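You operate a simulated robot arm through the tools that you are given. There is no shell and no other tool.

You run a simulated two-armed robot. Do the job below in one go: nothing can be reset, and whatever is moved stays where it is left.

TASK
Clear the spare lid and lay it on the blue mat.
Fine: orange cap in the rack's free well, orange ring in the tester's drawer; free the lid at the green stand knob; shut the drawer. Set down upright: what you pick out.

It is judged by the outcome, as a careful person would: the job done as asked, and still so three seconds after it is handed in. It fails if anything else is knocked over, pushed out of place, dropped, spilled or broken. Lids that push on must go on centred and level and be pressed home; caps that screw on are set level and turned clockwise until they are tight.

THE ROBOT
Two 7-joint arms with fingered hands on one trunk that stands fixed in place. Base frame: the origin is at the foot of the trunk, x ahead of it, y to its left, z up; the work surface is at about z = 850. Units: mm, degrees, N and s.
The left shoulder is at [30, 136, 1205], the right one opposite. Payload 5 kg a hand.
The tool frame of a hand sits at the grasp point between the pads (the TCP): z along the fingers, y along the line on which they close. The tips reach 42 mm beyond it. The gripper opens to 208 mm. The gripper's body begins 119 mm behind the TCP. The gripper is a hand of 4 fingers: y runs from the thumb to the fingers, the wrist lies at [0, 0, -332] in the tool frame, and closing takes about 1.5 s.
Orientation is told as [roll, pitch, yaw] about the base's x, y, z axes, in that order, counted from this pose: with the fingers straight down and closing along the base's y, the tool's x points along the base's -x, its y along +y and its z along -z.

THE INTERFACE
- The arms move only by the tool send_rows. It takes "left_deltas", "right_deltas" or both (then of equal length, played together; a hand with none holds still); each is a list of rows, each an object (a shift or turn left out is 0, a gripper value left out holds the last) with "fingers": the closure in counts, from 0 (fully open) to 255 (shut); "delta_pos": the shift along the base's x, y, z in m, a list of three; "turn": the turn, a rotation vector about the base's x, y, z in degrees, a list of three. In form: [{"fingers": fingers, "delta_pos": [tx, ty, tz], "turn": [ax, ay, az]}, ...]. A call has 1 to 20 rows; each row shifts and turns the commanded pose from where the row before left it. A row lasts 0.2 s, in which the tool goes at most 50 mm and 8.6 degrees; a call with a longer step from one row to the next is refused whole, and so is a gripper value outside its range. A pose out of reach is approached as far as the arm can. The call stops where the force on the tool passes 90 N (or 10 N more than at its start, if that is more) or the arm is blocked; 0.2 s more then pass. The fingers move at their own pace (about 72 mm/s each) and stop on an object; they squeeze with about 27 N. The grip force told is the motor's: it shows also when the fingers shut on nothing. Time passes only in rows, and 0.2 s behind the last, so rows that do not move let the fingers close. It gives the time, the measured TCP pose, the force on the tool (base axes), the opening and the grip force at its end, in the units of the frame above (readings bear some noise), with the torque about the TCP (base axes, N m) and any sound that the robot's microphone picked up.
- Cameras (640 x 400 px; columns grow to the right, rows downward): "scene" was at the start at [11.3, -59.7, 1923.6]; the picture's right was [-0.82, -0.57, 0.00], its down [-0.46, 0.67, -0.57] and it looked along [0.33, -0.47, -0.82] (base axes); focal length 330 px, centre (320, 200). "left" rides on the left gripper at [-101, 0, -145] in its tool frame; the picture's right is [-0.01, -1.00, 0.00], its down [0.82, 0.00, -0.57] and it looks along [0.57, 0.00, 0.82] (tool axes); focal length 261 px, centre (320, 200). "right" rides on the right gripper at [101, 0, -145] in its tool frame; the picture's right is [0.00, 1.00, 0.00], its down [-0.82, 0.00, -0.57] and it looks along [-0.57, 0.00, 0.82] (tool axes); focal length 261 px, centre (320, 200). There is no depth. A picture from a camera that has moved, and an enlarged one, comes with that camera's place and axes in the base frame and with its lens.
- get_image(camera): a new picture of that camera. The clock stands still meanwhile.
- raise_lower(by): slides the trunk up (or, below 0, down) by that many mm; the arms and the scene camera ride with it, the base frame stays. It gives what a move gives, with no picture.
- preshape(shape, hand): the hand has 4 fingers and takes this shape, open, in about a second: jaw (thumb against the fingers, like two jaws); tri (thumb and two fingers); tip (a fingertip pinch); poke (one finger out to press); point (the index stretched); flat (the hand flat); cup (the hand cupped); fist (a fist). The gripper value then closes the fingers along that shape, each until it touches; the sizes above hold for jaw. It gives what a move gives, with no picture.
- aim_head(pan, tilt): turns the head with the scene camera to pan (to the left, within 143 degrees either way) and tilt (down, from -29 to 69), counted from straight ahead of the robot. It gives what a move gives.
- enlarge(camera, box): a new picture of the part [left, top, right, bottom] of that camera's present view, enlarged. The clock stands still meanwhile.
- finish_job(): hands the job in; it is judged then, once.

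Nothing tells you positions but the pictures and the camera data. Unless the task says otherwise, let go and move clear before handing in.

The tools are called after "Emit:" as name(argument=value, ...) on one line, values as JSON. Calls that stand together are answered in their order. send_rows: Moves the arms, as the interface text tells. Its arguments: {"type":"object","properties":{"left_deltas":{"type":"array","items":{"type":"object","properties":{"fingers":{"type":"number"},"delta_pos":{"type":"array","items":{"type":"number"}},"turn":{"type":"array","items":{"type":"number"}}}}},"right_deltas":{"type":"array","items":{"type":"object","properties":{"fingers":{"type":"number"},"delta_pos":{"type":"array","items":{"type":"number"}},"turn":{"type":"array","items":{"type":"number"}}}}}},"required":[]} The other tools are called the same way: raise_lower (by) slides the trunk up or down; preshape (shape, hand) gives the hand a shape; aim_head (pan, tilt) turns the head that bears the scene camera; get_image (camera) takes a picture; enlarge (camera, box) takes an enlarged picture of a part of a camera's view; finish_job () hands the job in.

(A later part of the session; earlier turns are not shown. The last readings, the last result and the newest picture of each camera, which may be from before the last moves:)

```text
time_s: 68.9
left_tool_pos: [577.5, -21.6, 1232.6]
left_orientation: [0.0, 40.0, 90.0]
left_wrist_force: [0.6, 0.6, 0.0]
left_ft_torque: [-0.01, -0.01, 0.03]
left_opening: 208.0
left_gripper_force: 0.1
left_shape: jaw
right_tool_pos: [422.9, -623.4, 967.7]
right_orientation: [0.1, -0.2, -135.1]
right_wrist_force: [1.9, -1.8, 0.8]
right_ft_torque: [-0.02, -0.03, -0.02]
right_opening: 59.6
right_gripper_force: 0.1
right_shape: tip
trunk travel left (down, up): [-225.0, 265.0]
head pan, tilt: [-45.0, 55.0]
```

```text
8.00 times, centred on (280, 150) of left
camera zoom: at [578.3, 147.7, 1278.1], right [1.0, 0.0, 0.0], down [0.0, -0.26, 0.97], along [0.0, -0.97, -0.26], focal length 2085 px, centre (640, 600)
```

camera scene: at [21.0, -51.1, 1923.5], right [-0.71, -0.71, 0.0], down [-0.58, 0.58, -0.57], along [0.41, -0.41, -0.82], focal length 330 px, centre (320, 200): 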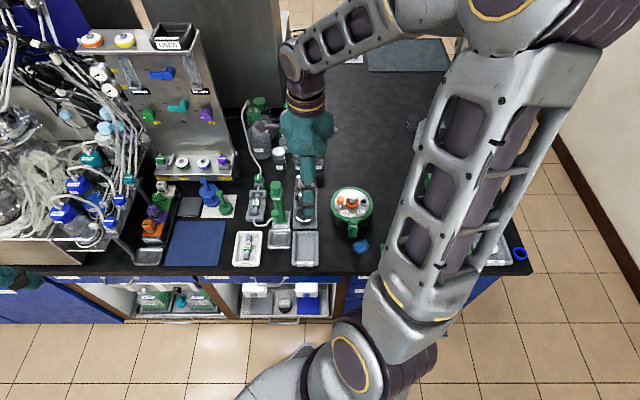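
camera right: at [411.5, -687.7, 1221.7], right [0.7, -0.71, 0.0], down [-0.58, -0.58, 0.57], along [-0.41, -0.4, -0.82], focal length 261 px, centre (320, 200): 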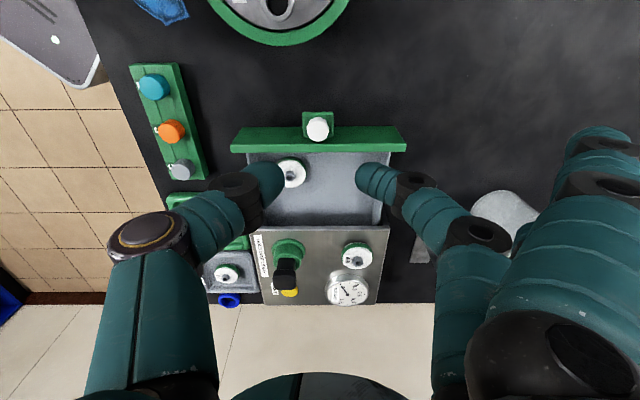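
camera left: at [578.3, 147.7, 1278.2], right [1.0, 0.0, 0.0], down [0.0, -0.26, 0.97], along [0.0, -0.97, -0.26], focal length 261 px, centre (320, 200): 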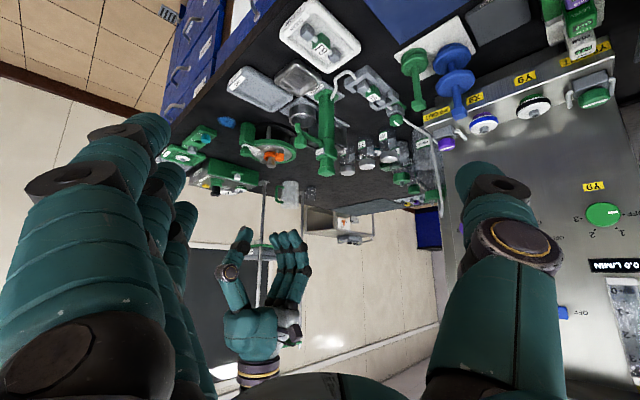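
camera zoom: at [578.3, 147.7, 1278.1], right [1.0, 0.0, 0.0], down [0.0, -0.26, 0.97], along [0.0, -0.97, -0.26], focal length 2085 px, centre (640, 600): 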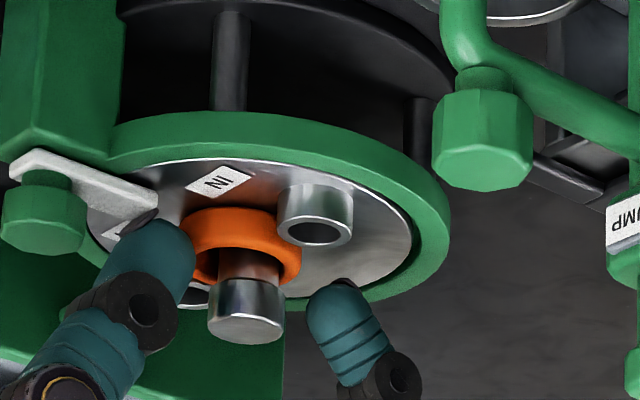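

The ring and lid are only slightly offset. I'll lower in small steps until the tips reach the lid surface.

Emit:
send_rows(right_deltas=[{"delta_pos": [-0.001, 0.001, -0.002]}, {"delta_pos": [0, 0, -0.002]}, {}])

Emit:
send_rows(right_deltas=[{"delta_pos": [0, 0, -0.001]}, {}])

Emit:
enlarge(camera="left", box=[250, 125, 310, 175])

```text
time_s: 69.7
left_tool_pos: [577.2, -22.0, 1232.3]
left_orientation: [0.0, 39.9, 90.0]
left_wrist_force: [0.4, -1.0, 0.1]
left_ft_torque: [0.02, 0.0, 0.03]
left_opening: 207.8
left_gripper_force: 0.1
left_shape: jaw
right_tool_pos: [421.7, -621.2, 966.0]
right_orientation: [0.3, -0.1, -135.1]
right_wrist_force: [3.1, -1.7, 13.0]
right_ft_torque: [0.39, 0.26, -0.03]
right_opening: 59.7
right_gripper_force: 0.2
right_shape: tip
trunk travel left (down, up): [-225.0, 265.0]
head pan, tilt: [-45.0, 55.0]
```

```text
time_s: 70.3
left_tool_pos: [576.7, -22.4, 1232.0]
left_orientation: [-0.1, 39.9, 90.0]
left_wrist_force: [0.6, 0.0, 0.1]
left_ft_torque: [-0.02, 0.0, -0.03]
left_opening: 207.6
left_gripper_force: 0.1
left_shape: jaw
right_tool_pos: [422.2, -621.2, 965.6]
right_orientation: [0.2, -0.1, -135.1]
right_wrist_force: [1.0, -1.1, 18.8]
right_ft_torque: [0.52, 0.44, -0.03]
right_opening: 59.7
right_gripper_force: 0.1
right_shape: tip
trunk travel left (down, up): [-225.0, 265.0]
head pan, tilt: [-45.0, 55.0]
```

```text
8.00 times, centred on (280, 150) of left
camera zoom: at [577.8, 148.4, 1278.4], right [1.0, 0.0, 0.0], down [0.0, -0.26, 0.97], along [0.0, -0.97, -0.26], focal length 2085 px, centre (640, 600)
```

zoom: 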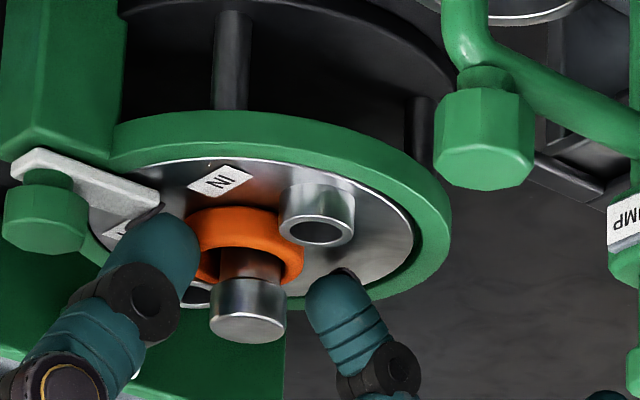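

The thumb tip now touches the lid. I'll close slowly part-way and look at how the fingers meet the ring.

Emit:
send_rows(right_deltas=[{"fingers": 188}, {"fingers": 194}, {"fingers": 198}, {}, {}])

Emit:
enlarge(camera="left", box=[250, 125, 310, 175])

Emit:
enlarge(camera="right", box=[240, 90, 400, 250])

```text
time_s: 71.5
left_tool_pos: [576.4, -21.2, 1231.9]
left_orientation: [-0.1, 40.0, 89.9]
left_wrist_force: [-0.4, -0.1, 0.3]
left_ft_torque: [-0.04, 0.01, 0.04]
left_opening: 207.8
left_gripper_force: 0.1
left_shape: jaw
right_tool_pos: [420.9, -621.3, 964.8]
right_orientation: [0.0, -0.1, -135.1]
right_wrist_force: [-4.7, 4.1, 19.0]
right_ft_torque: [0.56, 0.54, 0.02]
right_opening: 49.4
right_gripper_force: 0.0
right_shape: tip
trunk travel left (down, up): [-225.0, 265.0]
head pan, tilt: [-45.0, 55.0]
```

```text
8.00 times, centred on (280, 150) of left
camera zoom: at [577.5, 148.7, 1278.5], right [1.0, 0.0, 0.0], down [0.0, -0.26, 0.97], along [0.0, -0.97, -0.26], focal length 2085 px, centre (640, 600)
```

zoom: 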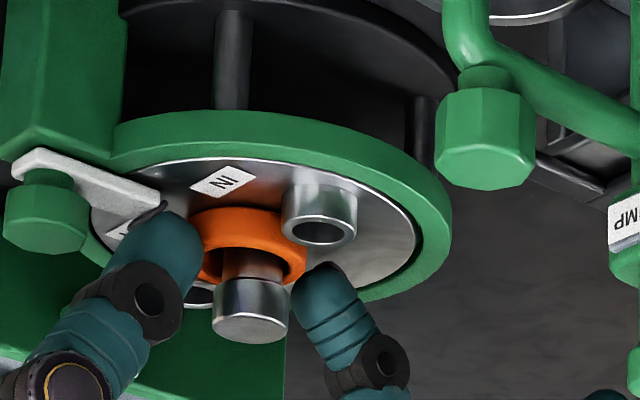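

```text
2.50 times, centred on (320, 170) of right
camera zoom: at [492.4, -549.7, 1109.5], right [0.7, -0.71, 0.0], down [-0.58, -0.57, 0.57], along [-0.41, -0.4, -0.82], focal length 652 px, centre (320, 275)
```

zoom: 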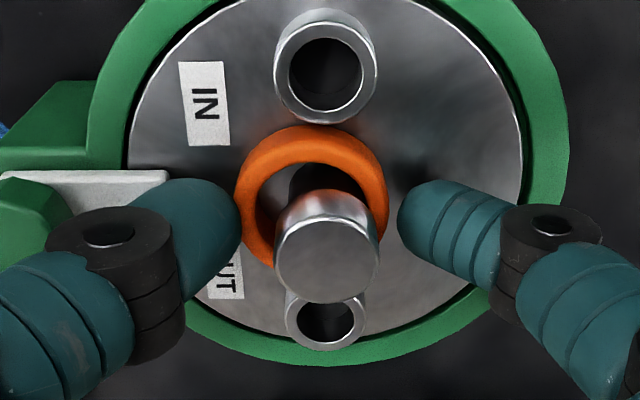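

Emit:
send_rows(right_deltas=[{"delta_pos": [0, 0, 0.001]}, {"fingers": 206}, {"fingers": 212}, {}, {}])

Emit:
enlarge(camera="left", box=[250, 125, 310, 175])

Emit:
enlarge(camera="right", box=[240, 90, 400, 250])

```text
time_s: 72.7
left_tool_pos: [577.7, -21.2, 1231.1]
left_orientation: [0.0, 40.0, 90.0]
left_wrist_force: [-0.8, 0.0, 0.0]
left_ft_torque: [-0.02, 0.01, -0.01]
left_opening: 207.9
left_gripper_force: 0.1
left_shape: jaw
right_tool_pos: [423.0, -621.8, 965.2]
right_orientation: [0.0, -0.2, -135.1]
right_wrist_force: [-2.3, 0.3, 9.7]
right_ft_torque: [0.22, 0.21, 0.08]
right_opening: 44.1
right_gripper_force: 27.0
right_shape: tip
trunk travel left (down, up): [-225.0, 265.0]
head pan, tilt: [-45.0, 55.0]
```

```text
8.00 times, centred on (280, 150) of left
camera zoom: at [577.9, 148.0, 1278.3], right [1.0, 0.0, 0.0], down [0.0, -0.26, 0.97], along [0.0, -0.97, -0.26], focal length 2085 px, centre (640, 600)
```

zoom: 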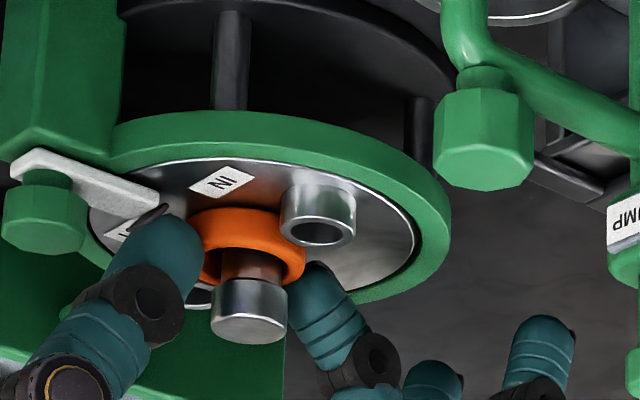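

```text
2.50 times, centred on (320, 170) of right
camera zoom: at [492.9, -550.0, 1110.3], right [0.7, -0.71, 0.0], down [-0.58, -0.57, 0.57], along [-0.41, -0.4, -0.82], focal length 652 px, centre (320, 275)
```

zoom: 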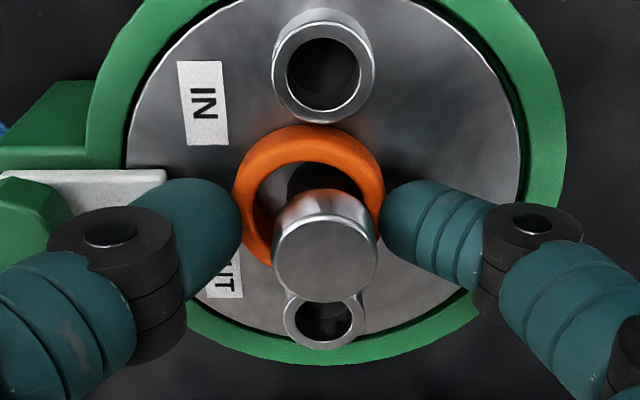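

The ring is now gripped on both sides, though a few mm off-centre from the post. I'll firm the grip, lift 2 mm, then centre it on the post before lifting over the head.

Emit:
send_rows(right_deltas=[{"fingers": 255}, {}, {"delta_pos": [0, 0, 0.002]}, {"delta_pos": [0, 0, 0.002]}, {}])

Emit:
enlarge(camera="left", box=[250, 125, 310, 175])

Emit:
enlarge(camera="right", box=[270, 110, 370, 210])

```text
time_s: 73.9
left_tool_pos: [579.3, -21.6, 1231.0]
left_orientation: [0.0, 40.0, 90.0]
left_wrist_force: [-0.7, 0.4, 0.8]
left_ft_torque: [0.01, -0.01, -0.01]
left_opening: 207.9
left_gripper_force: 0.0
left_shape: jaw
right_tool_pos: [422.2, -621.7, 967.6]
right_orientation: [0.1, 0.0, -135.0]
right_wrist_force: [-0.1, 0.2, -0.1]
right_ft_torque: [0.0, 0.01, -0.01]
right_opening: 42.9
right_gripper_force: 26.9
right_shape: tip
trunk travel left (down, up): [-225.0, 265.0]
head pan, tilt: [-45.0, 55.0]
```

```text
8.00 times, centred on (280, 150) of left
camera zoom: at [578.4, 147.5, 1278.1], right [1.0, 0.0, 0.0], down [0.0, -0.26, 0.97], along [0.0, -0.97, -0.26], focal length 2085 px, centre (640, 600)
```

zoom: 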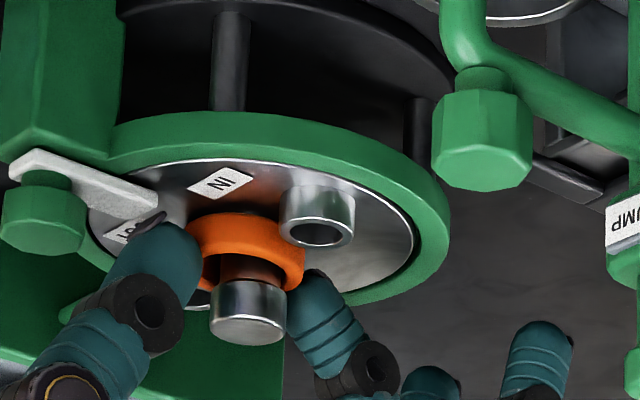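

```text
4.00 times, centred on (320, 160) of right
camera zoom: at [493.2, -550.5, 1113.4], right [0.7, -0.71, 0.0], down [-0.58, -0.58, 0.57], along [-0.41, -0.4, -0.82], focal length 1043 px, centre (320, 360)
```

zoom: 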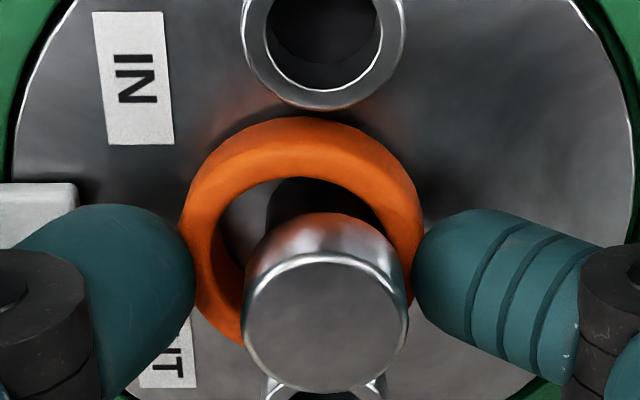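

The ring lifts freely and level. I need to shift it about +4.7 mm in U and +3.5 mm in V to centre on the post head.

Emit:
send_rows(right_deltas=[{"delta_pos": [0.0005, -0.003, 0]}, {"delta_pos": [0.0003, -0.0028, 0]}, {}])

Emit:
enlarge(camera="right", box=[270, 110, 370, 210])

Emit:
enlarge(camera="left", box=[265, 135, 295, 160])

```text
time_s: 74.7
left_tool_pos: [577.2, -21.7, 1231.3]
left_orientation: [0.0, 40.0, 90.0]
left_wrist_force: [-0.8, -0.5, 0.0]
left_ft_torque: [-0.04, 0.01, -0.04]
left_opening: 208.0
left_gripper_force: 0.1
left_shape: jaw
right_tool_pos: [423.5, -626.9, 968.5]
right_orientation: [0.2, -0.1, -135.0]
right_wrist_force: [0.5, 0.7, -0.6]
right_ft_torque: [-0.01, -0.03, 0.0]
right_opening: 43.0
right_gripper_force: 26.6
right_shape: tip
trunk travel left (down, up): [-225.0, 265.0]
head pan, tilt: [-45.0, 55.0]
```

```text
4.00 times, centred on (320, 160) of right
camera zoom: at [494.1, -556.5, 1114.1], right [0.7, -0.71, 0.0], down [-0.58, -0.58, 0.57], along [-0.41, -0.4, -0.82], focal length 1043 px, centre (320, 360)
```

zoom: 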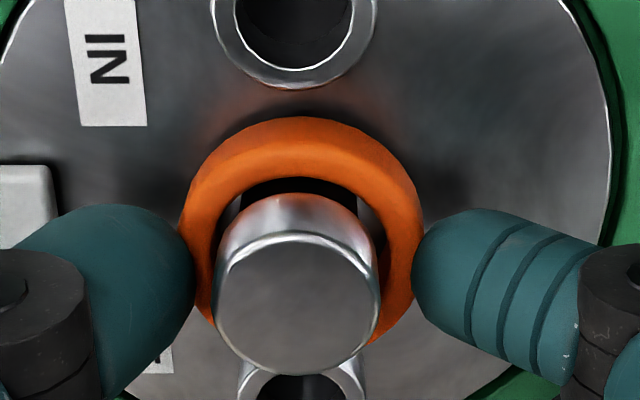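

```text
16.00 times, centred on (280, 148) of left
camera zoom: at [578.3, 147.7, 1278.2], right [1.0, 0.0, 0.0], down [0.0, -0.26, 0.97], along [0.0, -0.97, -0.26], focal length 4170 px, centre (960, 1040)
```

zoom: 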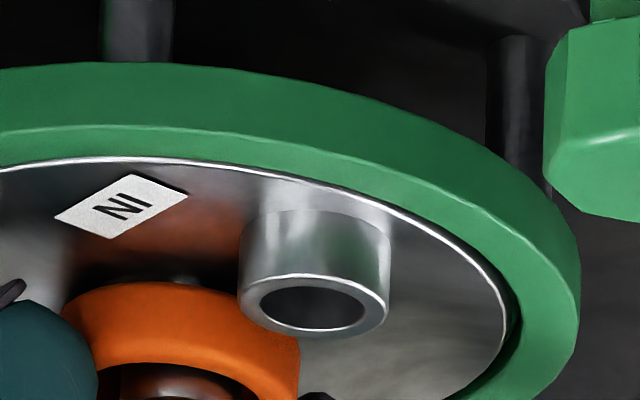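

The ring is now concentric with the post head. Lifting slowly while watching the force.

Emit:
send_rows(right_deltas=[{"delta_pos": [0, 0, 0.003]}, {"delta_pos": [0, 0, 0.003]}, {"delta_pos": [0, 0, 0.003]}, {}])

Emit:
enlarge(camera="right", box=[270, 110, 370, 210])

```text
time_s: 75.7
left_tool_pos: [577.5, -21.8, 1230.4]
left_orientation: [0.0, 40.0, 90.0]
left_wrist_force: [-0.5, -0.1, 0.1]
left_ft_torque: [0.01, 0.02, -0.02]
left_opening: 207.9
left_gripper_force: 0.1
left_shape: jaw
right_tool_pos: [422.1, -627.0, 977.4]
right_orientation: [0.1, -0.1, -135.1]
right_wrist_force: [-0.4, 0.2, -6.3]
right_ft_torque: [0.04, 0.09, 0.0]
right_opening: 42.7
right_gripper_force: 26.5
right_shape: tip
trunk travel left (down, up): [-225.0, 265.0]
head pan, tilt: [-45.0, 55.0]
```

```text
4.00 times, centred on (320, 160) of right
camera zoom: at [492.4, -556.0, 1122.9], right [0.7, -0.71, 0.0], down [-0.58, -0.58, 0.57], along [-0.41, -0.4, -0.82], focal length 1043 px, centre (320, 360)
```

zoom: 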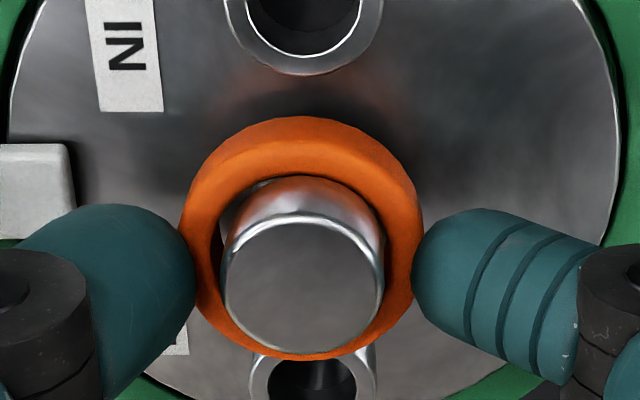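

A slight drag shows; the ring is about 1.5 mm short in V. I'll adjust and continue.

Emit:
send_rows(right_deltas=[{"delta_pos": [-0.0006, -0.0015, 0]}, {}])

Emit:
enlarge(camera="right", box=[270, 110, 370, 210])

```text
time_s: 76.3
left_tool_pos: [577.1, -22.8, 1231.1]
left_orientation: [0.1, 40.1, 90.1]
left_wrist_force: [-0.1, 0.0, -0.5]
left_ft_torque: [-0.02, -0.02, 0.0]
left_opening: 208.0
left_gripper_force: 0.0
left_shape: jaw
right_tool_pos: [422.8, -628.5, 976.8]
right_orientation: [0.1, -0.2, -135.1]
right_wrist_force: [-0.4, 1.4, -4.5]
right_ft_torque: [0.04, 0.08, -0.03]
right_opening: 42.4
right_gripper_force: 27.6
right_shape: tip
trunk travel left (down, up): [-225.0, 265.0]
head pan, tilt: [-45.0, 55.0]
```

```text
4.00 times, centred on (320, 160) of right
camera zoom: at [492.2, -557.5, 1122.6], right [0.7, -0.71, 0.0], down [-0.58, -0.58, 0.57], along [-0.41, -0.4, -0.82], focal length 1043 px, centre (320, 360)
```

zoom: 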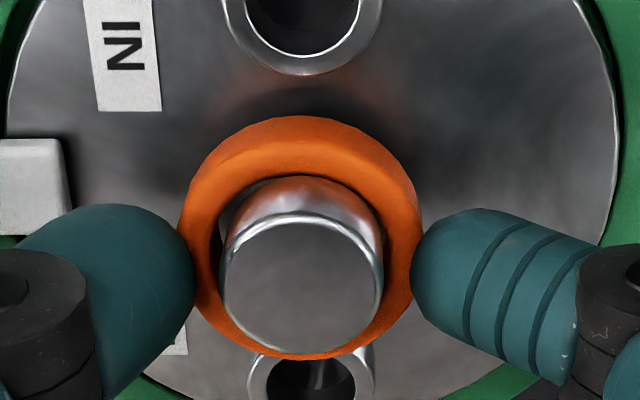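

Emit:
send_rows(right_deltas=[{"delta_pos": [0, 0, 0.002]}, {"delta_pos": [0, 0, 0.002]}, {}])

Emit:
enlarge(camera="right", box=[270, 110, 370, 210])

Emit:
enlarge(camera="left", box=[250, 125, 310, 175])

```text
time_s: 77.1
left_tool_pos: [577.7, -23.8, 1231.5]
left_orientation: [0.0, 40.0, 90.1]
left_wrist_force: [0.2, 0.5, 0.1]
left_ft_torque: [0.0, 0.0, -0.02]
left_opening: 207.9
left_gripper_force: 0.0
left_shape: jaw
right_tool_pos: [422.2, -628.4, 980.9]
right_orientation: [0.1, 0.0, -135.1]
right_wrist_force: [3.2, -4.6, -8.3]
right_ft_torque: [-0.35, -0.25, -0.08]
right_opening: 36.6
right_gripper_force: 27.2
right_shape: tip
trunk travel left (down, up): [-225.0, 265.0]
head pan, tilt: [-45.0, 55.0]
```

```text
4.00 times, centred on (320, 160) of right
camera zoom: at [492.8, -557.8, 1126.3], right [0.7, -0.71, 0.0], down [-0.58, -0.57, 0.57], along [-0.41, -0.4, -0.82], focal length 1043 px, centre (320, 360)
```

zoom: 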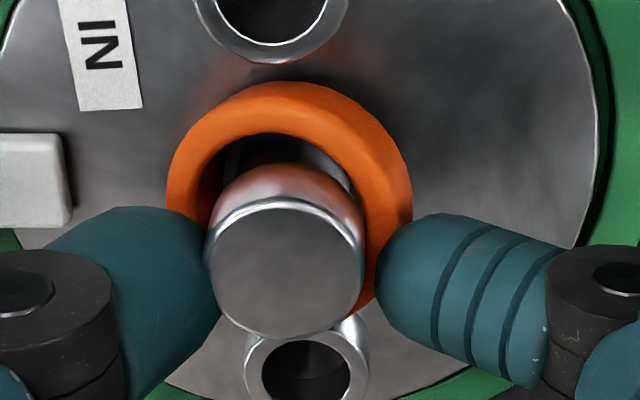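

```text
8.00 times, centred on (280, 150) of left
camera zoom: at [578.7, 147.0, 1278.0], right [1.0, 0.0, 0.0], down [0.0, -0.26, 0.97], along [0.0, -0.97, -0.26], focal length 2085 px, centre (640, 600)
```

zoom: 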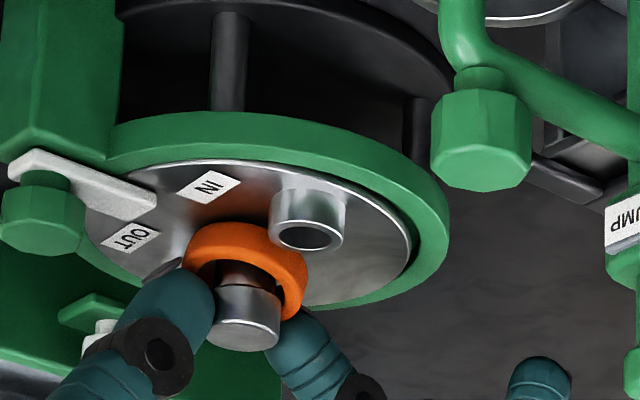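

The ring caught on the head and tilted in the grip. I'll lower it back and release it flat on the lid, then regrip more precisely.

Emit:
send_rows(right_deltas=[{"delta_pos": [0, 0, -0.003]}, {"delta_pos": [0, 0, -0.003]}, {"delta_pos": [0, 0, -0.003]}, {"fingers": 205}, {"fingers": 190}, {"fingers": 180}, {}, {}])

Emit:
enlarge(camera="right", box=[240, 90, 400, 250])

Emit:
enlarge(camera="left", box=[250, 125, 310, 175])

```text
time_s: 78.9
left_tool_pos: [577.5, -21.0, 1230.5]
left_orientation: [0.0, 39.9, 90.1]
left_wrist_force: [-0.1, 0.7, 0.7]
left_ft_torque: [-0.01, -0.01, 0.02]
left_opening: 207.7
left_gripper_force: 0.1
left_shape: jaw
right_tool_pos: [421.8, -629.7, 971.6]
right_orientation: [0.0, -0.1, -135.0]
right_wrist_force: [0.2, 0.6, 0.5]
right_ft_torque: [-0.01, -0.01, 0.02]
right_opening: 60.7
right_gripper_force: 0.2
right_shape: tip
trunk travel left (down, up): [-225.0, 265.0]
head pan, tilt: [-45.0, 55.0]
```

```text
2.50 times, centred on (320, 170) of right
camera zoom: at [492.3, -558.0, 1117.5], right [0.7, -0.71, 0.0], down [-0.58, -0.58, 0.57], along [-0.41, -0.4, -0.82], focal length 652 px, centre (320, 275)
```

zoom: 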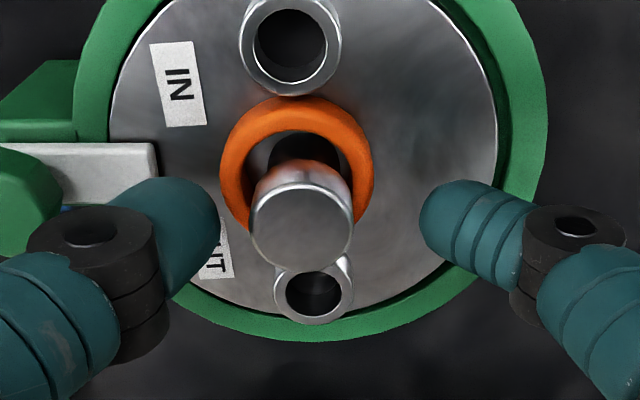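

```text
8.00 times, centred on (280, 150) of left
camera zoom: at [578.2, 147.7, 1278.2], right [1.0, 0.0, 0.0], down [0.0, -0.26, 0.97], along [0.0, -0.97, -0.26], focal length 2085 px, centre (640, 600)
```

zoom: 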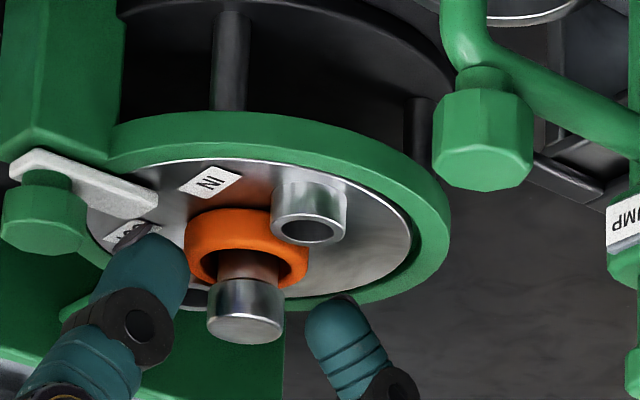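

The ring is flat again on the lid. By combining both cameras, the ring is at U≈735, V≈141 and the post at U≈737.4, V≈142.9. I'll regrip exactly on the ring's diameter.

Emit:
send_rows(right_deltas=[{"delta_pos": [-0.001, 0.005, 0]}, {"delta_pos": [0, 0.0047, 0]}, {"delta_pos": [0, 0, -0.003]}, {}])

Emit:
enlarge(camera="right", box=[270, 110, 370, 210])

Emit:
enlarge(camera="left", box=[250, 125, 310, 175])

```text
time_s: 79.9
left_tool_pos: [577.1, -21.5, 1232.4]
left_orientation: [0.0, 40.1, 90.0]
left_wrist_force: [0.1, -0.2, 1.4]
left_ft_torque: [0.04, -0.02, 0.0]
left_opening: 208.1
left_gripper_force: 0.0
left_shape: jaw
right_tool_pos: [421.6, -619.5, 969.3]
right_orientation: [0.2, -0.1, -135.1]
right_wrist_force: [-0.9, 0.1, 14.9]
right_ft_torque: [0.6, 0.56, 0.09]
right_opening: 61.8
right_gripper_force: 0.0
right_shape: tip
trunk travel left (down, up): [-225.0, 265.0]
head pan, tilt: [-45.0, 55.0]
```

```text
4.00 times, centred on (320, 160) of right
camera zoom: at [492.0, -547.7, 1115.2], right [0.7, -0.71, 0.0], down [-0.58, -0.57, 0.57], along [-0.41, -0.4, -0.82], focal length 1043 px, centre (320, 360)
```

zoom: 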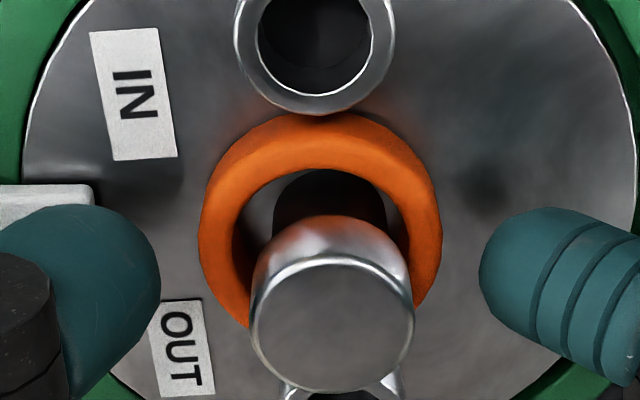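

```text
8.00 times, centred on (280, 150) of left
camera zoom: at [577.9, 148.2, 1278.4], right [1.0, 0.0, 0.0], down [0.0, -0.26, 0.97], along [0.0, -0.97, -0.26], focal length 2085 px, centre (640, 600)
```

zoom: 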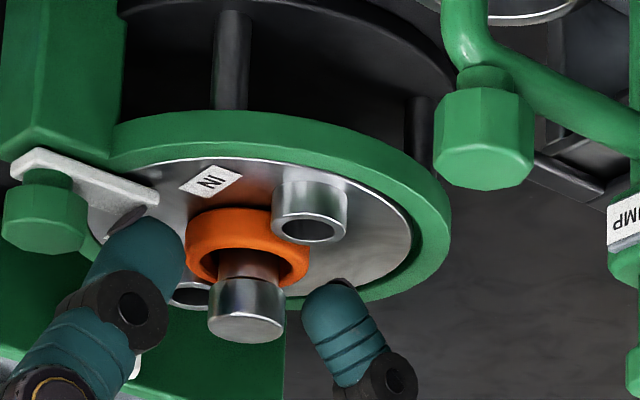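

The thumb's underside is resting on the white clamp bar, so the bar is in the way. I'll free the clamp first, since that clears room for the ring. I'll rise, turn the hand and move over the green knob at about (360,-557).

Emit:
send_rows(right_deltas=[{"delta_pos": [0, 0, 0.03]}, {"delta_pos": [0, 0, 0.04]}, {"delta_pos": [-0.006, 0.006, 0.02], "turn": [0, 0, 8.2]}, {"delta_pos": [-0.006, 0.006, 0], "turn": [0, 0, 8.2]}, {"delta_pos": [-0.006, 0.006, 0], "turn": [0, 0, 8.2]}, {"delta_pos": [-0.006, 0.006, 0], "turn": [0, 0, 8.2]}, {"delta_pos": [-0.006, 0.006, 0], "turn": [0, 0, 8.2]}, {"delta_pos": [-0.006, 0.006, 0], "turn": [0, 0, 8.2]}, {"delta_pos": [-0.006, 0.006, 0], "turn": [0, 0, 8.2]}, {"delta_pos": [-0.006, 0.006, 0], "turn": [0, 0, 8.2]}, {"delta_pos": [-0.006, 0.006, 0], "turn": [0, 0, 8.2]}, {"delta_pos": [-0.008, 0.008, 0], "turn": [0, 0, 8.2]}, {"turn": [0, 0, 8]}, {}, {}])

Emit:
get_image(camera="right")

Emit:
enlarge(camera="right", box=[240, 90, 400, 250])

Emit:
enlarge(camera="left", box=[230, 115, 320, 185])

```text
time_s: 83.1
left_tool_pos: [577.8, -22.7, 1231.9]
left_orientation: [0.0, 40.1, 90.0]
left_wrist_force: [0.2, 0.1, -1.3]
left_ft_torque: [0.01, -0.01, 0.0]
left_opening: 207.8
left_gripper_force: 0.2
left_shape: jaw
right_tool_pos: [360.2, -555.5, 1059.8]
right_orientation: [0.2, -0.1, -45.0]
right_wrist_force: [0.5, 0.5, -0.3]
right_ft_torque: [0.01, -0.01, -0.03]
right_opening: 61.0
right_gripper_force: 0.0
right_shape: tip
trunk travel left (down, up): [-225.0, 265.0]
head pan, tilt: [-45.0, 55.0]
```

```text
taken
camera right: at [287.4, -485.7, 1205.2], right [0.71, 0.7, 0.0], down [0.58, -0.58, 0.57], along [0.4, -0.41, -0.82], focal length 261 px, centre (320, 200)
```

right: 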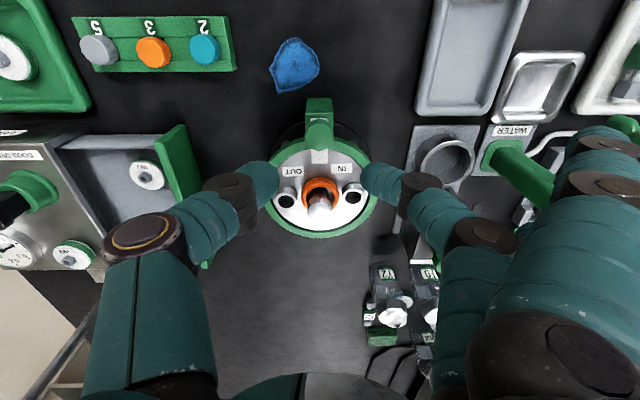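

```text
2.50 times, centred on (320, 170) of right
camera zoom: at [287.4, -485.7, 1205.2], right [0.71, 0.7, 0.0], down [0.58, -0.58, 0.57], along [0.4, -0.41, -0.82], focal length 652 px, centre (320, 275)
```

zoom: 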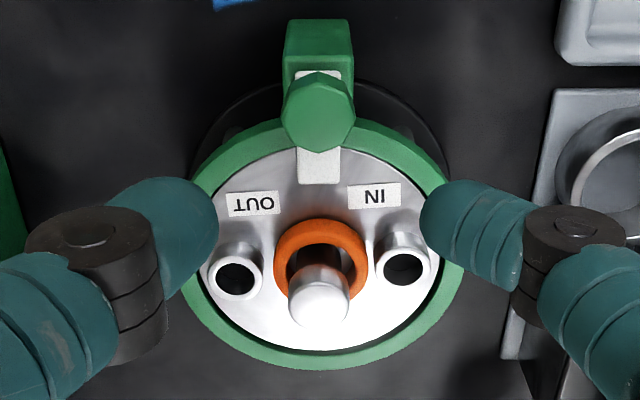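

```text
5.71 times, centred on (275, 150) of left
camera zoom: at [578.3, 147.5, 1278.1], right [1.0, 0.0, 0.0], down [0.0, -0.26, 0.97], along [0.0, -0.97, -0.26], focal length 1489 px, centre (577, 486)
```

zoom: 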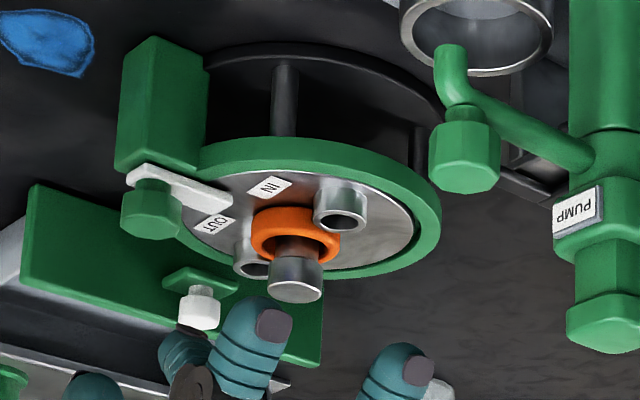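

The knob is centred under the hand. I'll lower the fingers around it.

Emit:
send_rows(right_deltas=[{"delta_pos": [-0.001, -0.001, -0.03]}, {"delta_pos": [0, 0, -0.03]}, {"delta_pos": [0, 0, -0.015]}, {"delta_pos": [0, 0, -0.005]}, {}])

Emit:
enlarge(camera="right", box=[240, 90, 400, 250])

Emit:
enlarge(camera="left", box=[230, 115, 320, 185])

```text
time_s: 84.3
left_tool_pos: [578.4, -21.4, 1231.4]
left_orientation: [0.1, 40.0, 90.0]
left_wrist_force: [0.3, 0.0, 0.0]
left_ft_torque: [-0.01, -0.02, 0.01]
left_opening: 207.9
left_gripper_force: 0.1
left_shape: jaw
right_tool_pos: [360.3, -556.0, 981.7]
right_orientation: [0.1, 0.0, -45.1]
right_wrist_force: [-1.5, -0.3, 0.8]
right_ft_torque: [-0.03, -0.02, -0.01]
right_opening: 61.1
right_gripper_force: 0.0
right_shape: tip
trunk travel left (down, up): [-225.0, 265.0]
head pan, tilt: [-45.0, 55.0]
```

```text
2.50 times, centred on (320, 170) of right
camera zoom: at [287.1, -484.9, 1126.5], right [0.71, 0.7, 0.0], down [0.58, -0.58, 0.57], along [0.4, -0.41, -0.82], focal length 652 px, centre (320, 275)
```

zoom: 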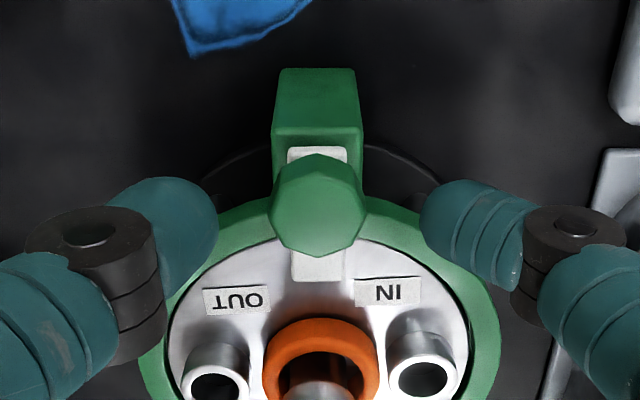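

```text
5.71 times, centred on (275, 150) of left
camera zoom: at [578.1, 147.8, 1278.2], right [1.0, 0.0, 0.0], down [0.0, -0.26, 0.97], along [0.0, -0.97, -0.26], focal length 1489 px, centre (577, 486)
```

zoom: 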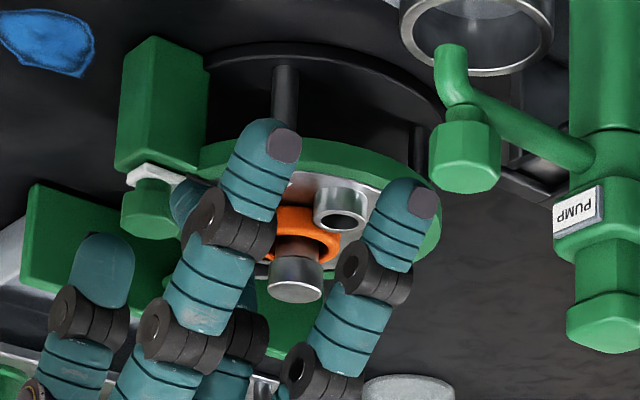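

Emit:
send_rows(right_deltas=[{"delta_pos": [0, 0, -0.006]}, {"fingers": 200}, {"fingers": 225}, {"fingers": 255}, {}, {}, {}])

Emit:
enlarge(camera="right", box=[240, 90, 400, 250])

```text
time_s: 85.9
left_tool_pos: [577.0, -21.9, 1229.9]
left_orientation: [-0.1, 39.9, 90.1]
left_wrist_force: [-0.1, -0.9, -0.1]
left_ft_torque: [0.0, -0.05, -0.02]
left_opening: 208.0
left_gripper_force: 0.0
left_shape: jaw
right_tool_pos: [360.5, -556.7, 974.7]
right_orientation: [0.2, -0.2, -45.1]
right_wrist_force: [-0.2, 0.4, -0.5]
right_ft_torque: [0.04, -0.02, 0.01]
right_opening: 23.0
right_gripper_force: 27.2
right_shape: tip
trunk travel left (down, up): [-225.0, 265.0]
head pan, tilt: [-45.0, 55.0]
```

```text
2.50 times, centred on (320, 170) of right
camera zoom: at [287.5, -485.3, 1119.4], right [0.71, 0.7, 0.0], down [0.58, -0.58, 0.57], along [0.4, -0.41, -0.82], focal length 652 px, centre (320, 275)
```

zoom: 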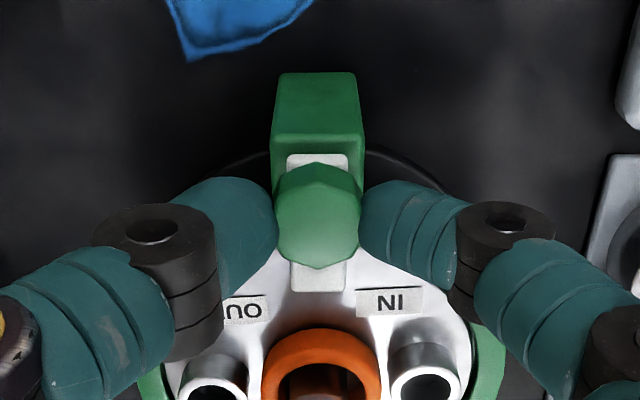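

Gripped. I'll try a small counter-clockwise turn and see whether the bar swings.

Emit:
send_rows(right_deltas=[{"turn": [0, 0, 6]}, {"turn": [0, 0, 6]}, {"turn": [0, 0, 6]}, {}])

Emit:
enlarge(camera="right", box=[240, 90, 400, 250])

Emit:
enlarge(camera="left", box=[230, 115, 320, 185])

```text
time_s: 86.9
left_tool_pos: [578.2, -22.1, 1231.4]
left_orientation: [0.0, 40.0, 90.1]
left_wrist_force: [0.1, 0.5, 0.5]
left_ft_torque: [-0.01, 0.01, -0.01]
left_opening: 207.9
left_gripper_force: 0.1
left_shape: jaw
right_tool_pos: [362.3, -558.9, 973.5]
right_orientation: [0.2, -0.2, -26.9]
right_wrist_force: [14.5, -2.1, 2.5]
right_ft_torque: [-0.02, -0.47, -0.41]
right_opening: 22.9
right_gripper_force: 26.8
right_shape: tip
trunk travel left (down, up): [-225.0, 265.0]
head pan, tilt: [-45.0, 55.0]
```

```text
2.50 times, centred on (320, 170) of right
camera zoom: at [270.2, -512.4, 1118.9], right [0.46, 0.89, 0.0], down [0.73, -0.37, 0.58], along [0.51, -0.26, -0.82], focal length 652 px, centre (320, 275)
```

zoom: 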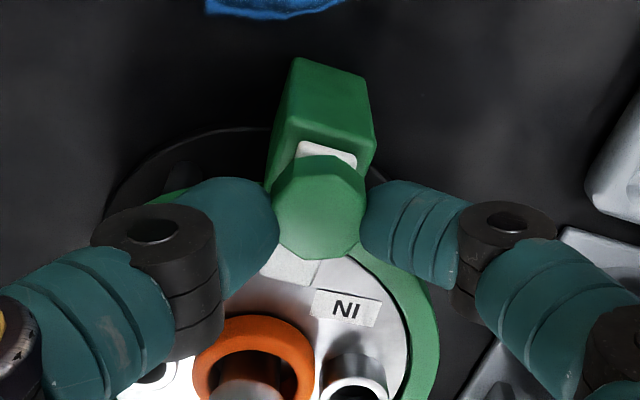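

```text
5.71 times, centred on (275, 150) of left
camera zoom: at [579.3, 147.7, 1277.8], right [1.0, 0.0, 0.0], down [0.01, -0.26, 0.97], along [0.0, -0.97, -0.26], focal length 1489 px, centre (577, 486)
```

zoom: 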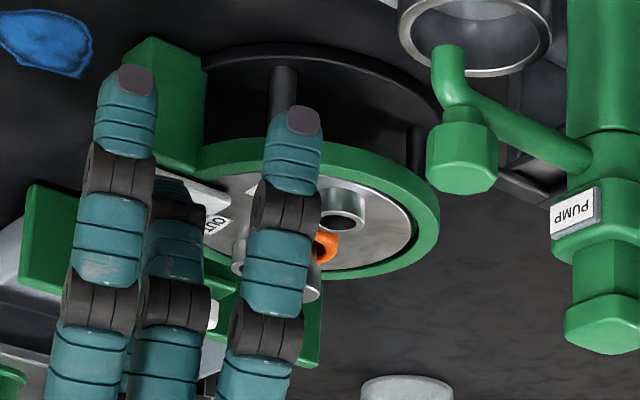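

Emit:
enlarge(camera="scene", box=[320, 190, 380, 250])

Emit:
enlarge(camera="right", box=[290, 100, 350, 170])

```text
6.67 times, centred on (350, 220) of scene
camera zoom: at [22.8, -51.3, 1923.5], right [-0.71, -0.71, 0.0], down [-0.58, 0.58, -0.57], along [0.41, -0.41, -0.82], focal length 2197 px, centre (120, 67)
```

zoom: 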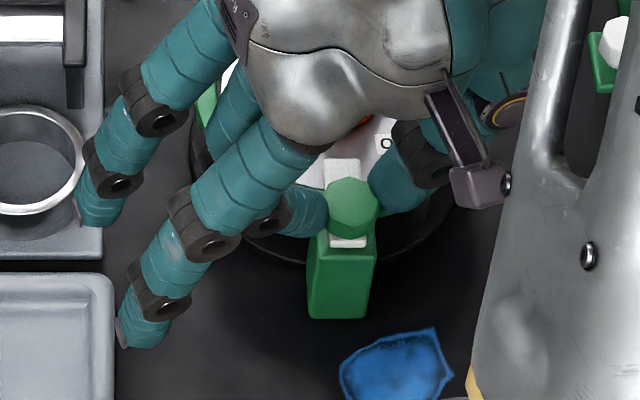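

```text
5.71 times, centred on (320, 135) of right
camera zoom: at [270.2, -512.4, 1118.9], right [0.46, 0.89, 0.0], down [0.73, -0.37, 0.58], along [0.51, -0.26, -0.82], focal length 1489 px, centre (320, 571)
```

zoom: 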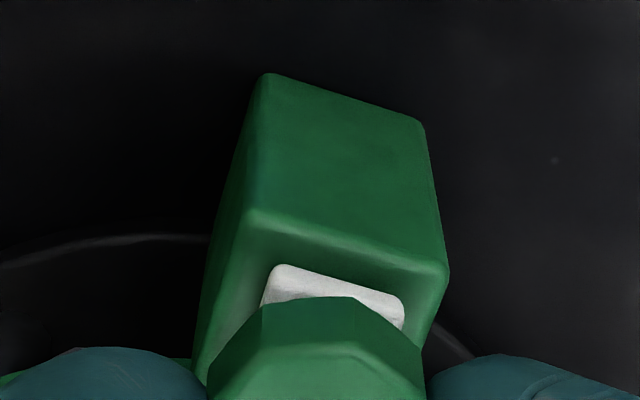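

The bar did not visibly swing. I'll release and look at whether the knob itself turned.

Emit:
send_rows(right_deltas=[{"fingers": 215}, {"fingers": 190}, {}, {"delta_pos": [0, 0, 0.02]}, {"delta_pos": [0, 0, 0.03]}, {}])

Emit:
enlarge(camera="right", box=[270, 60, 370, 160])

Emit:
enlarge(camera="left", box=[240, 125, 290, 165])

```text
time_s: 88.3
left_tool_pos: [578.6, -23.2, 1230.5]
left_orientation: [0.1, 40.0, 90.2]
left_wrist_force: [1.0, -0.5, 0.4]
left_ft_torque: [0.03, 0.02, 0.01]
left_opening: 207.7
left_gripper_force: 0.0
left_shape: jaw
right_tool_pos: [359.0, -560.1, 1022.0]
right_orientation: [0.1, -0.1, -27.1]
right_wrist_force: [0.2, -0.9, -0.6]
right_ft_torque: [0.03, 0.04, -0.01]
right_opening: 52.3
right_gripper_force: 0.1
right_shape: tip
trunk travel left (down, up): [-225.0, 265.0]
head pan, tilt: [-45.0, 55.0]
```

```text
4.00 times, centred on (320, 110) of right
camera zoom: at [267.3, -513.6, 1167.3], right [0.46, 0.89, 0.0], down [0.73, -0.38, 0.57], along [0.51, -0.26, -0.82], focal length 1043 px, centre (320, 560)
```

zoom: 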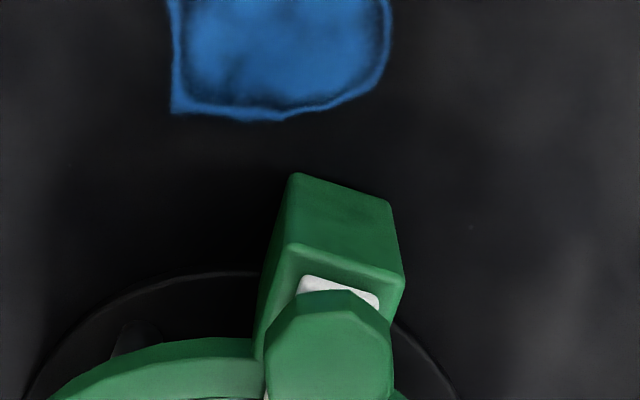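

```text
10.00 times, centred on (265, 145) of left
camera zoom: at [578.9, 147.1, 1277.9], right [1.0, 0.0, 0.0], down [0.0, -0.26, 0.97], along [0.0, -0.97, -0.26], focal length 2606 px, centre (870, 750)
```

zoom: 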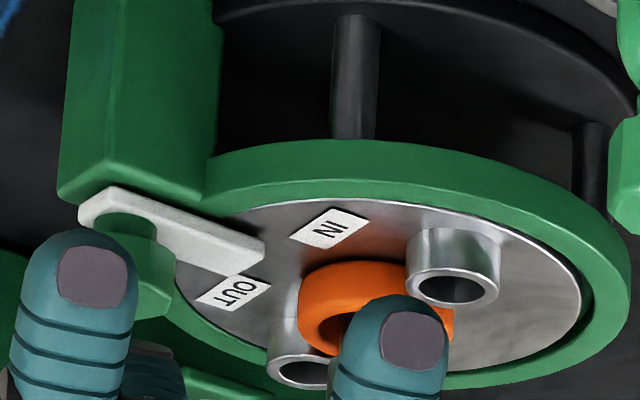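

The knob slipped rather than turned counter-clockwise, so the clamp may swing the other way. I'll regrip and try a small clockwise turn.

Emit:
send_rows(right_deltas=[{"delta_pos": [0.001, 0.003, -0.02]}, {"delta_pos": [0, 0, -0.02]}, {"delta_pos": [0, 0, -0.008]}, {"fingers": 225}, {"fingers": 255}, {}, {}, {}])

Emit:
enlarge(camera="right", box=[240, 90, 400, 250])

Emit:
send_rows(right_deltas=[{"turn": [0, 0, -5]}, {"turn": [0, 0, -5]}, {"turn": [0, 0, -5]}, {}])

Emit:
enlarge(camera="right", box=[240, 90, 400, 250])

Emit:
enlarge(camera="scene", box=[320, 190, 380, 250])

```text
time_s: 90.1
left_tool_pos: [577.7, -22.3, 1231.7]
left_orientation: [-0.1, 40.0, 89.9]
left_wrist_force: [-0.4, -0.7, 1.1]
left_ft_torque: [0.01, 0.01, -0.01]
left_opening: 207.8
left_gripper_force: 0.0
left_shape: jaw
right_tool_pos: [360.3, -556.0, 975.4]
right_orientation: [0.1, -0.1, -27.1]
right_wrist_force: [0.0, -0.7, -0.6]
right_ft_torque: [-0.03, 0.0, -0.01]
right_opening: 24.2
right_gripper_force: 27.3
right_shape: tip
trunk travel left (down, up): [-225.0, 265.0]
head pan, tilt: [-45.0, 55.0]
```

```text
2.50 times, centred on (320, 170) of right
camera zoom: at [268.5, -510.0, 1120.9], right [0.46, 0.89, 0.0], down [0.73, -0.38, 0.57], along [0.51, -0.26, -0.82], focal length 652 px, centre (320, 275)
```

zoom: 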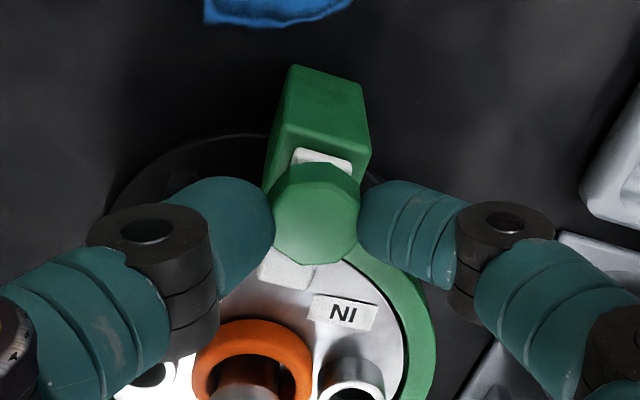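

```text
time_s: 91.1
left_tool_pos: [578.7, -21.7, 1229.7]
left_orientation: [0.0, 40.0, 90.0]
left_wrist_force: [0.0, 0.7, 0.4]
left_ft_torque: [0.0, 0.02, 0.0]
left_opening: 208.0
left_gripper_force: 0.1
left_shape: jaw
right_tool_pos: [359.5, -556.2, 975.4]
right_orientation: [0.1, -0.3, -42.1]
right_wrist_force: [2.5, -4.2, 0.0]
right_ft_torque: [-0.12, -0.04, -0.01]
right_opening: 23.8
right_gripper_force: 27.2
right_shape: tip
trunk travel left (down, up): [-225.0, 265.0]
head pan, tilt: [-45.0, 55.0]
```

```text
2.50 times, centred on (320, 170) of right
camera zoom: at [283.5, -488.2, 1120.6], right [0.67, 0.74, 0.0], down [0.6, -0.55, 0.57], along [0.43, -0.39, -0.82], focal length 652 px, centre (320, 275)
```

zoom: 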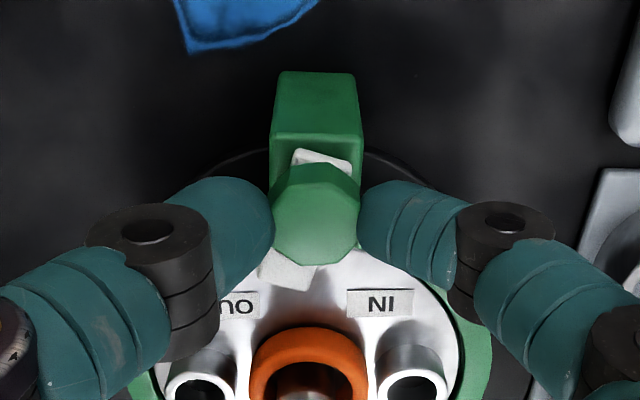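

```text
6.67 times, centred on (350, 220) of scene
camera zoom: at [21.6, -51.9, 1923.5], right [-0.71, -0.71, 0.0], down [-0.58, 0.58, -0.57], along [0.41, -0.41, -0.82], focal length 2197 px, centre (120, 67)
```

zoom: 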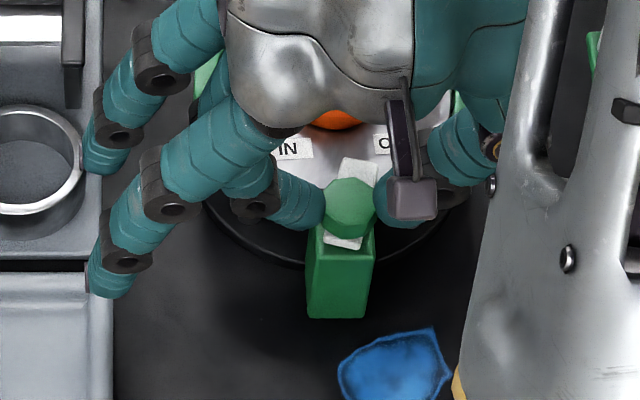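

Clockwise swings the bar freely off the lid. I'll continue turning, keeping the spare fingers away from the ports.

Emit:
send_rows(right_deltas=[{"turn": [0, 0, -5.5]}, {"turn": [0, 0, -5.5]}, {"turn": [0, 0, -5.5]}, {"turn": [0, 0, -5.5]}, {"turn": [0, 0, -5.5]}, {"turn": [0, 0, -5.5]}, {"turn": [0, 0, -4]}, {}])

Emit:
enlarge(camera="right", box=[240, 90, 400, 250])

Emit:
enlarge(camera="scene", box=[320, 190, 380, 250])

```text
time_s: 92.9
left_tool_pos: [577.4, -23.6, 1231.1]
left_orientation: [0.1, 39.9, 90.0]
left_wrist_force: [0.9, -0.1, 0.7]
left_ft_torque: [0.0, -0.01, -0.01]
left_opening: 207.9
left_gripper_force: 0.1
left_shape: jaw
right_tool_pos: [359.6, -555.3, 976.0]
right_orientation: [0.0, -0.1, -79.1]
right_wrist_force: [6.3, -13.4, -0.4]
right_ft_torque: [-0.36, -0.27, 0.01]
right_opening: 23.6
right_gripper_force: 26.5
right_shape: tip
trunk travel left (down, up): [-225.0, 265.0]
head pan, tilt: [-45.0, 55.0]
```

```text
2.50 times, centred on (320, 170) of right
camera zoom: at [339.3, -456.1, 1120.7], right [0.98, 0.18, 0.0], down [0.15, -0.81, 0.57], along [0.11, -0.56, -0.82], focal length 652 px, centre (320, 275)
```

zoom: 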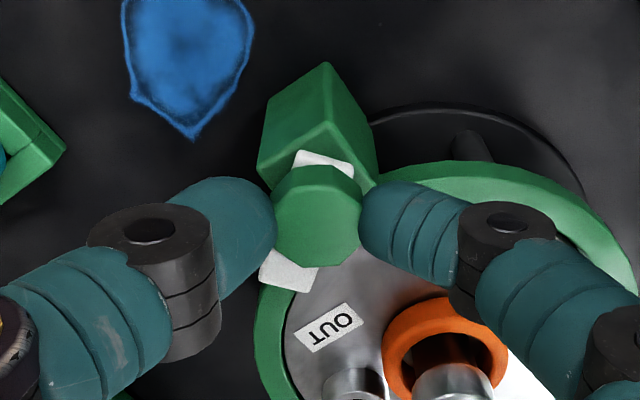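

```text
6.67 times, centred on (350, 220) of scene
camera zoom: at [22.0, -52.8, 1923.5], right [-0.71, -0.71, 0.0], down [-0.58, 0.58, -0.57], along [0.41, -0.4, -0.82], focal length 2197 px, centre (120, 67)
```

zoom: 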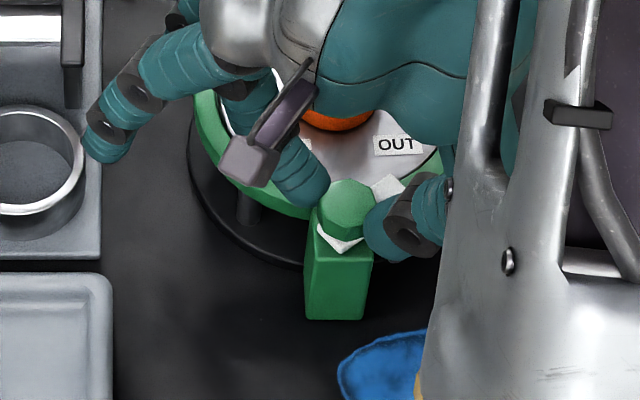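

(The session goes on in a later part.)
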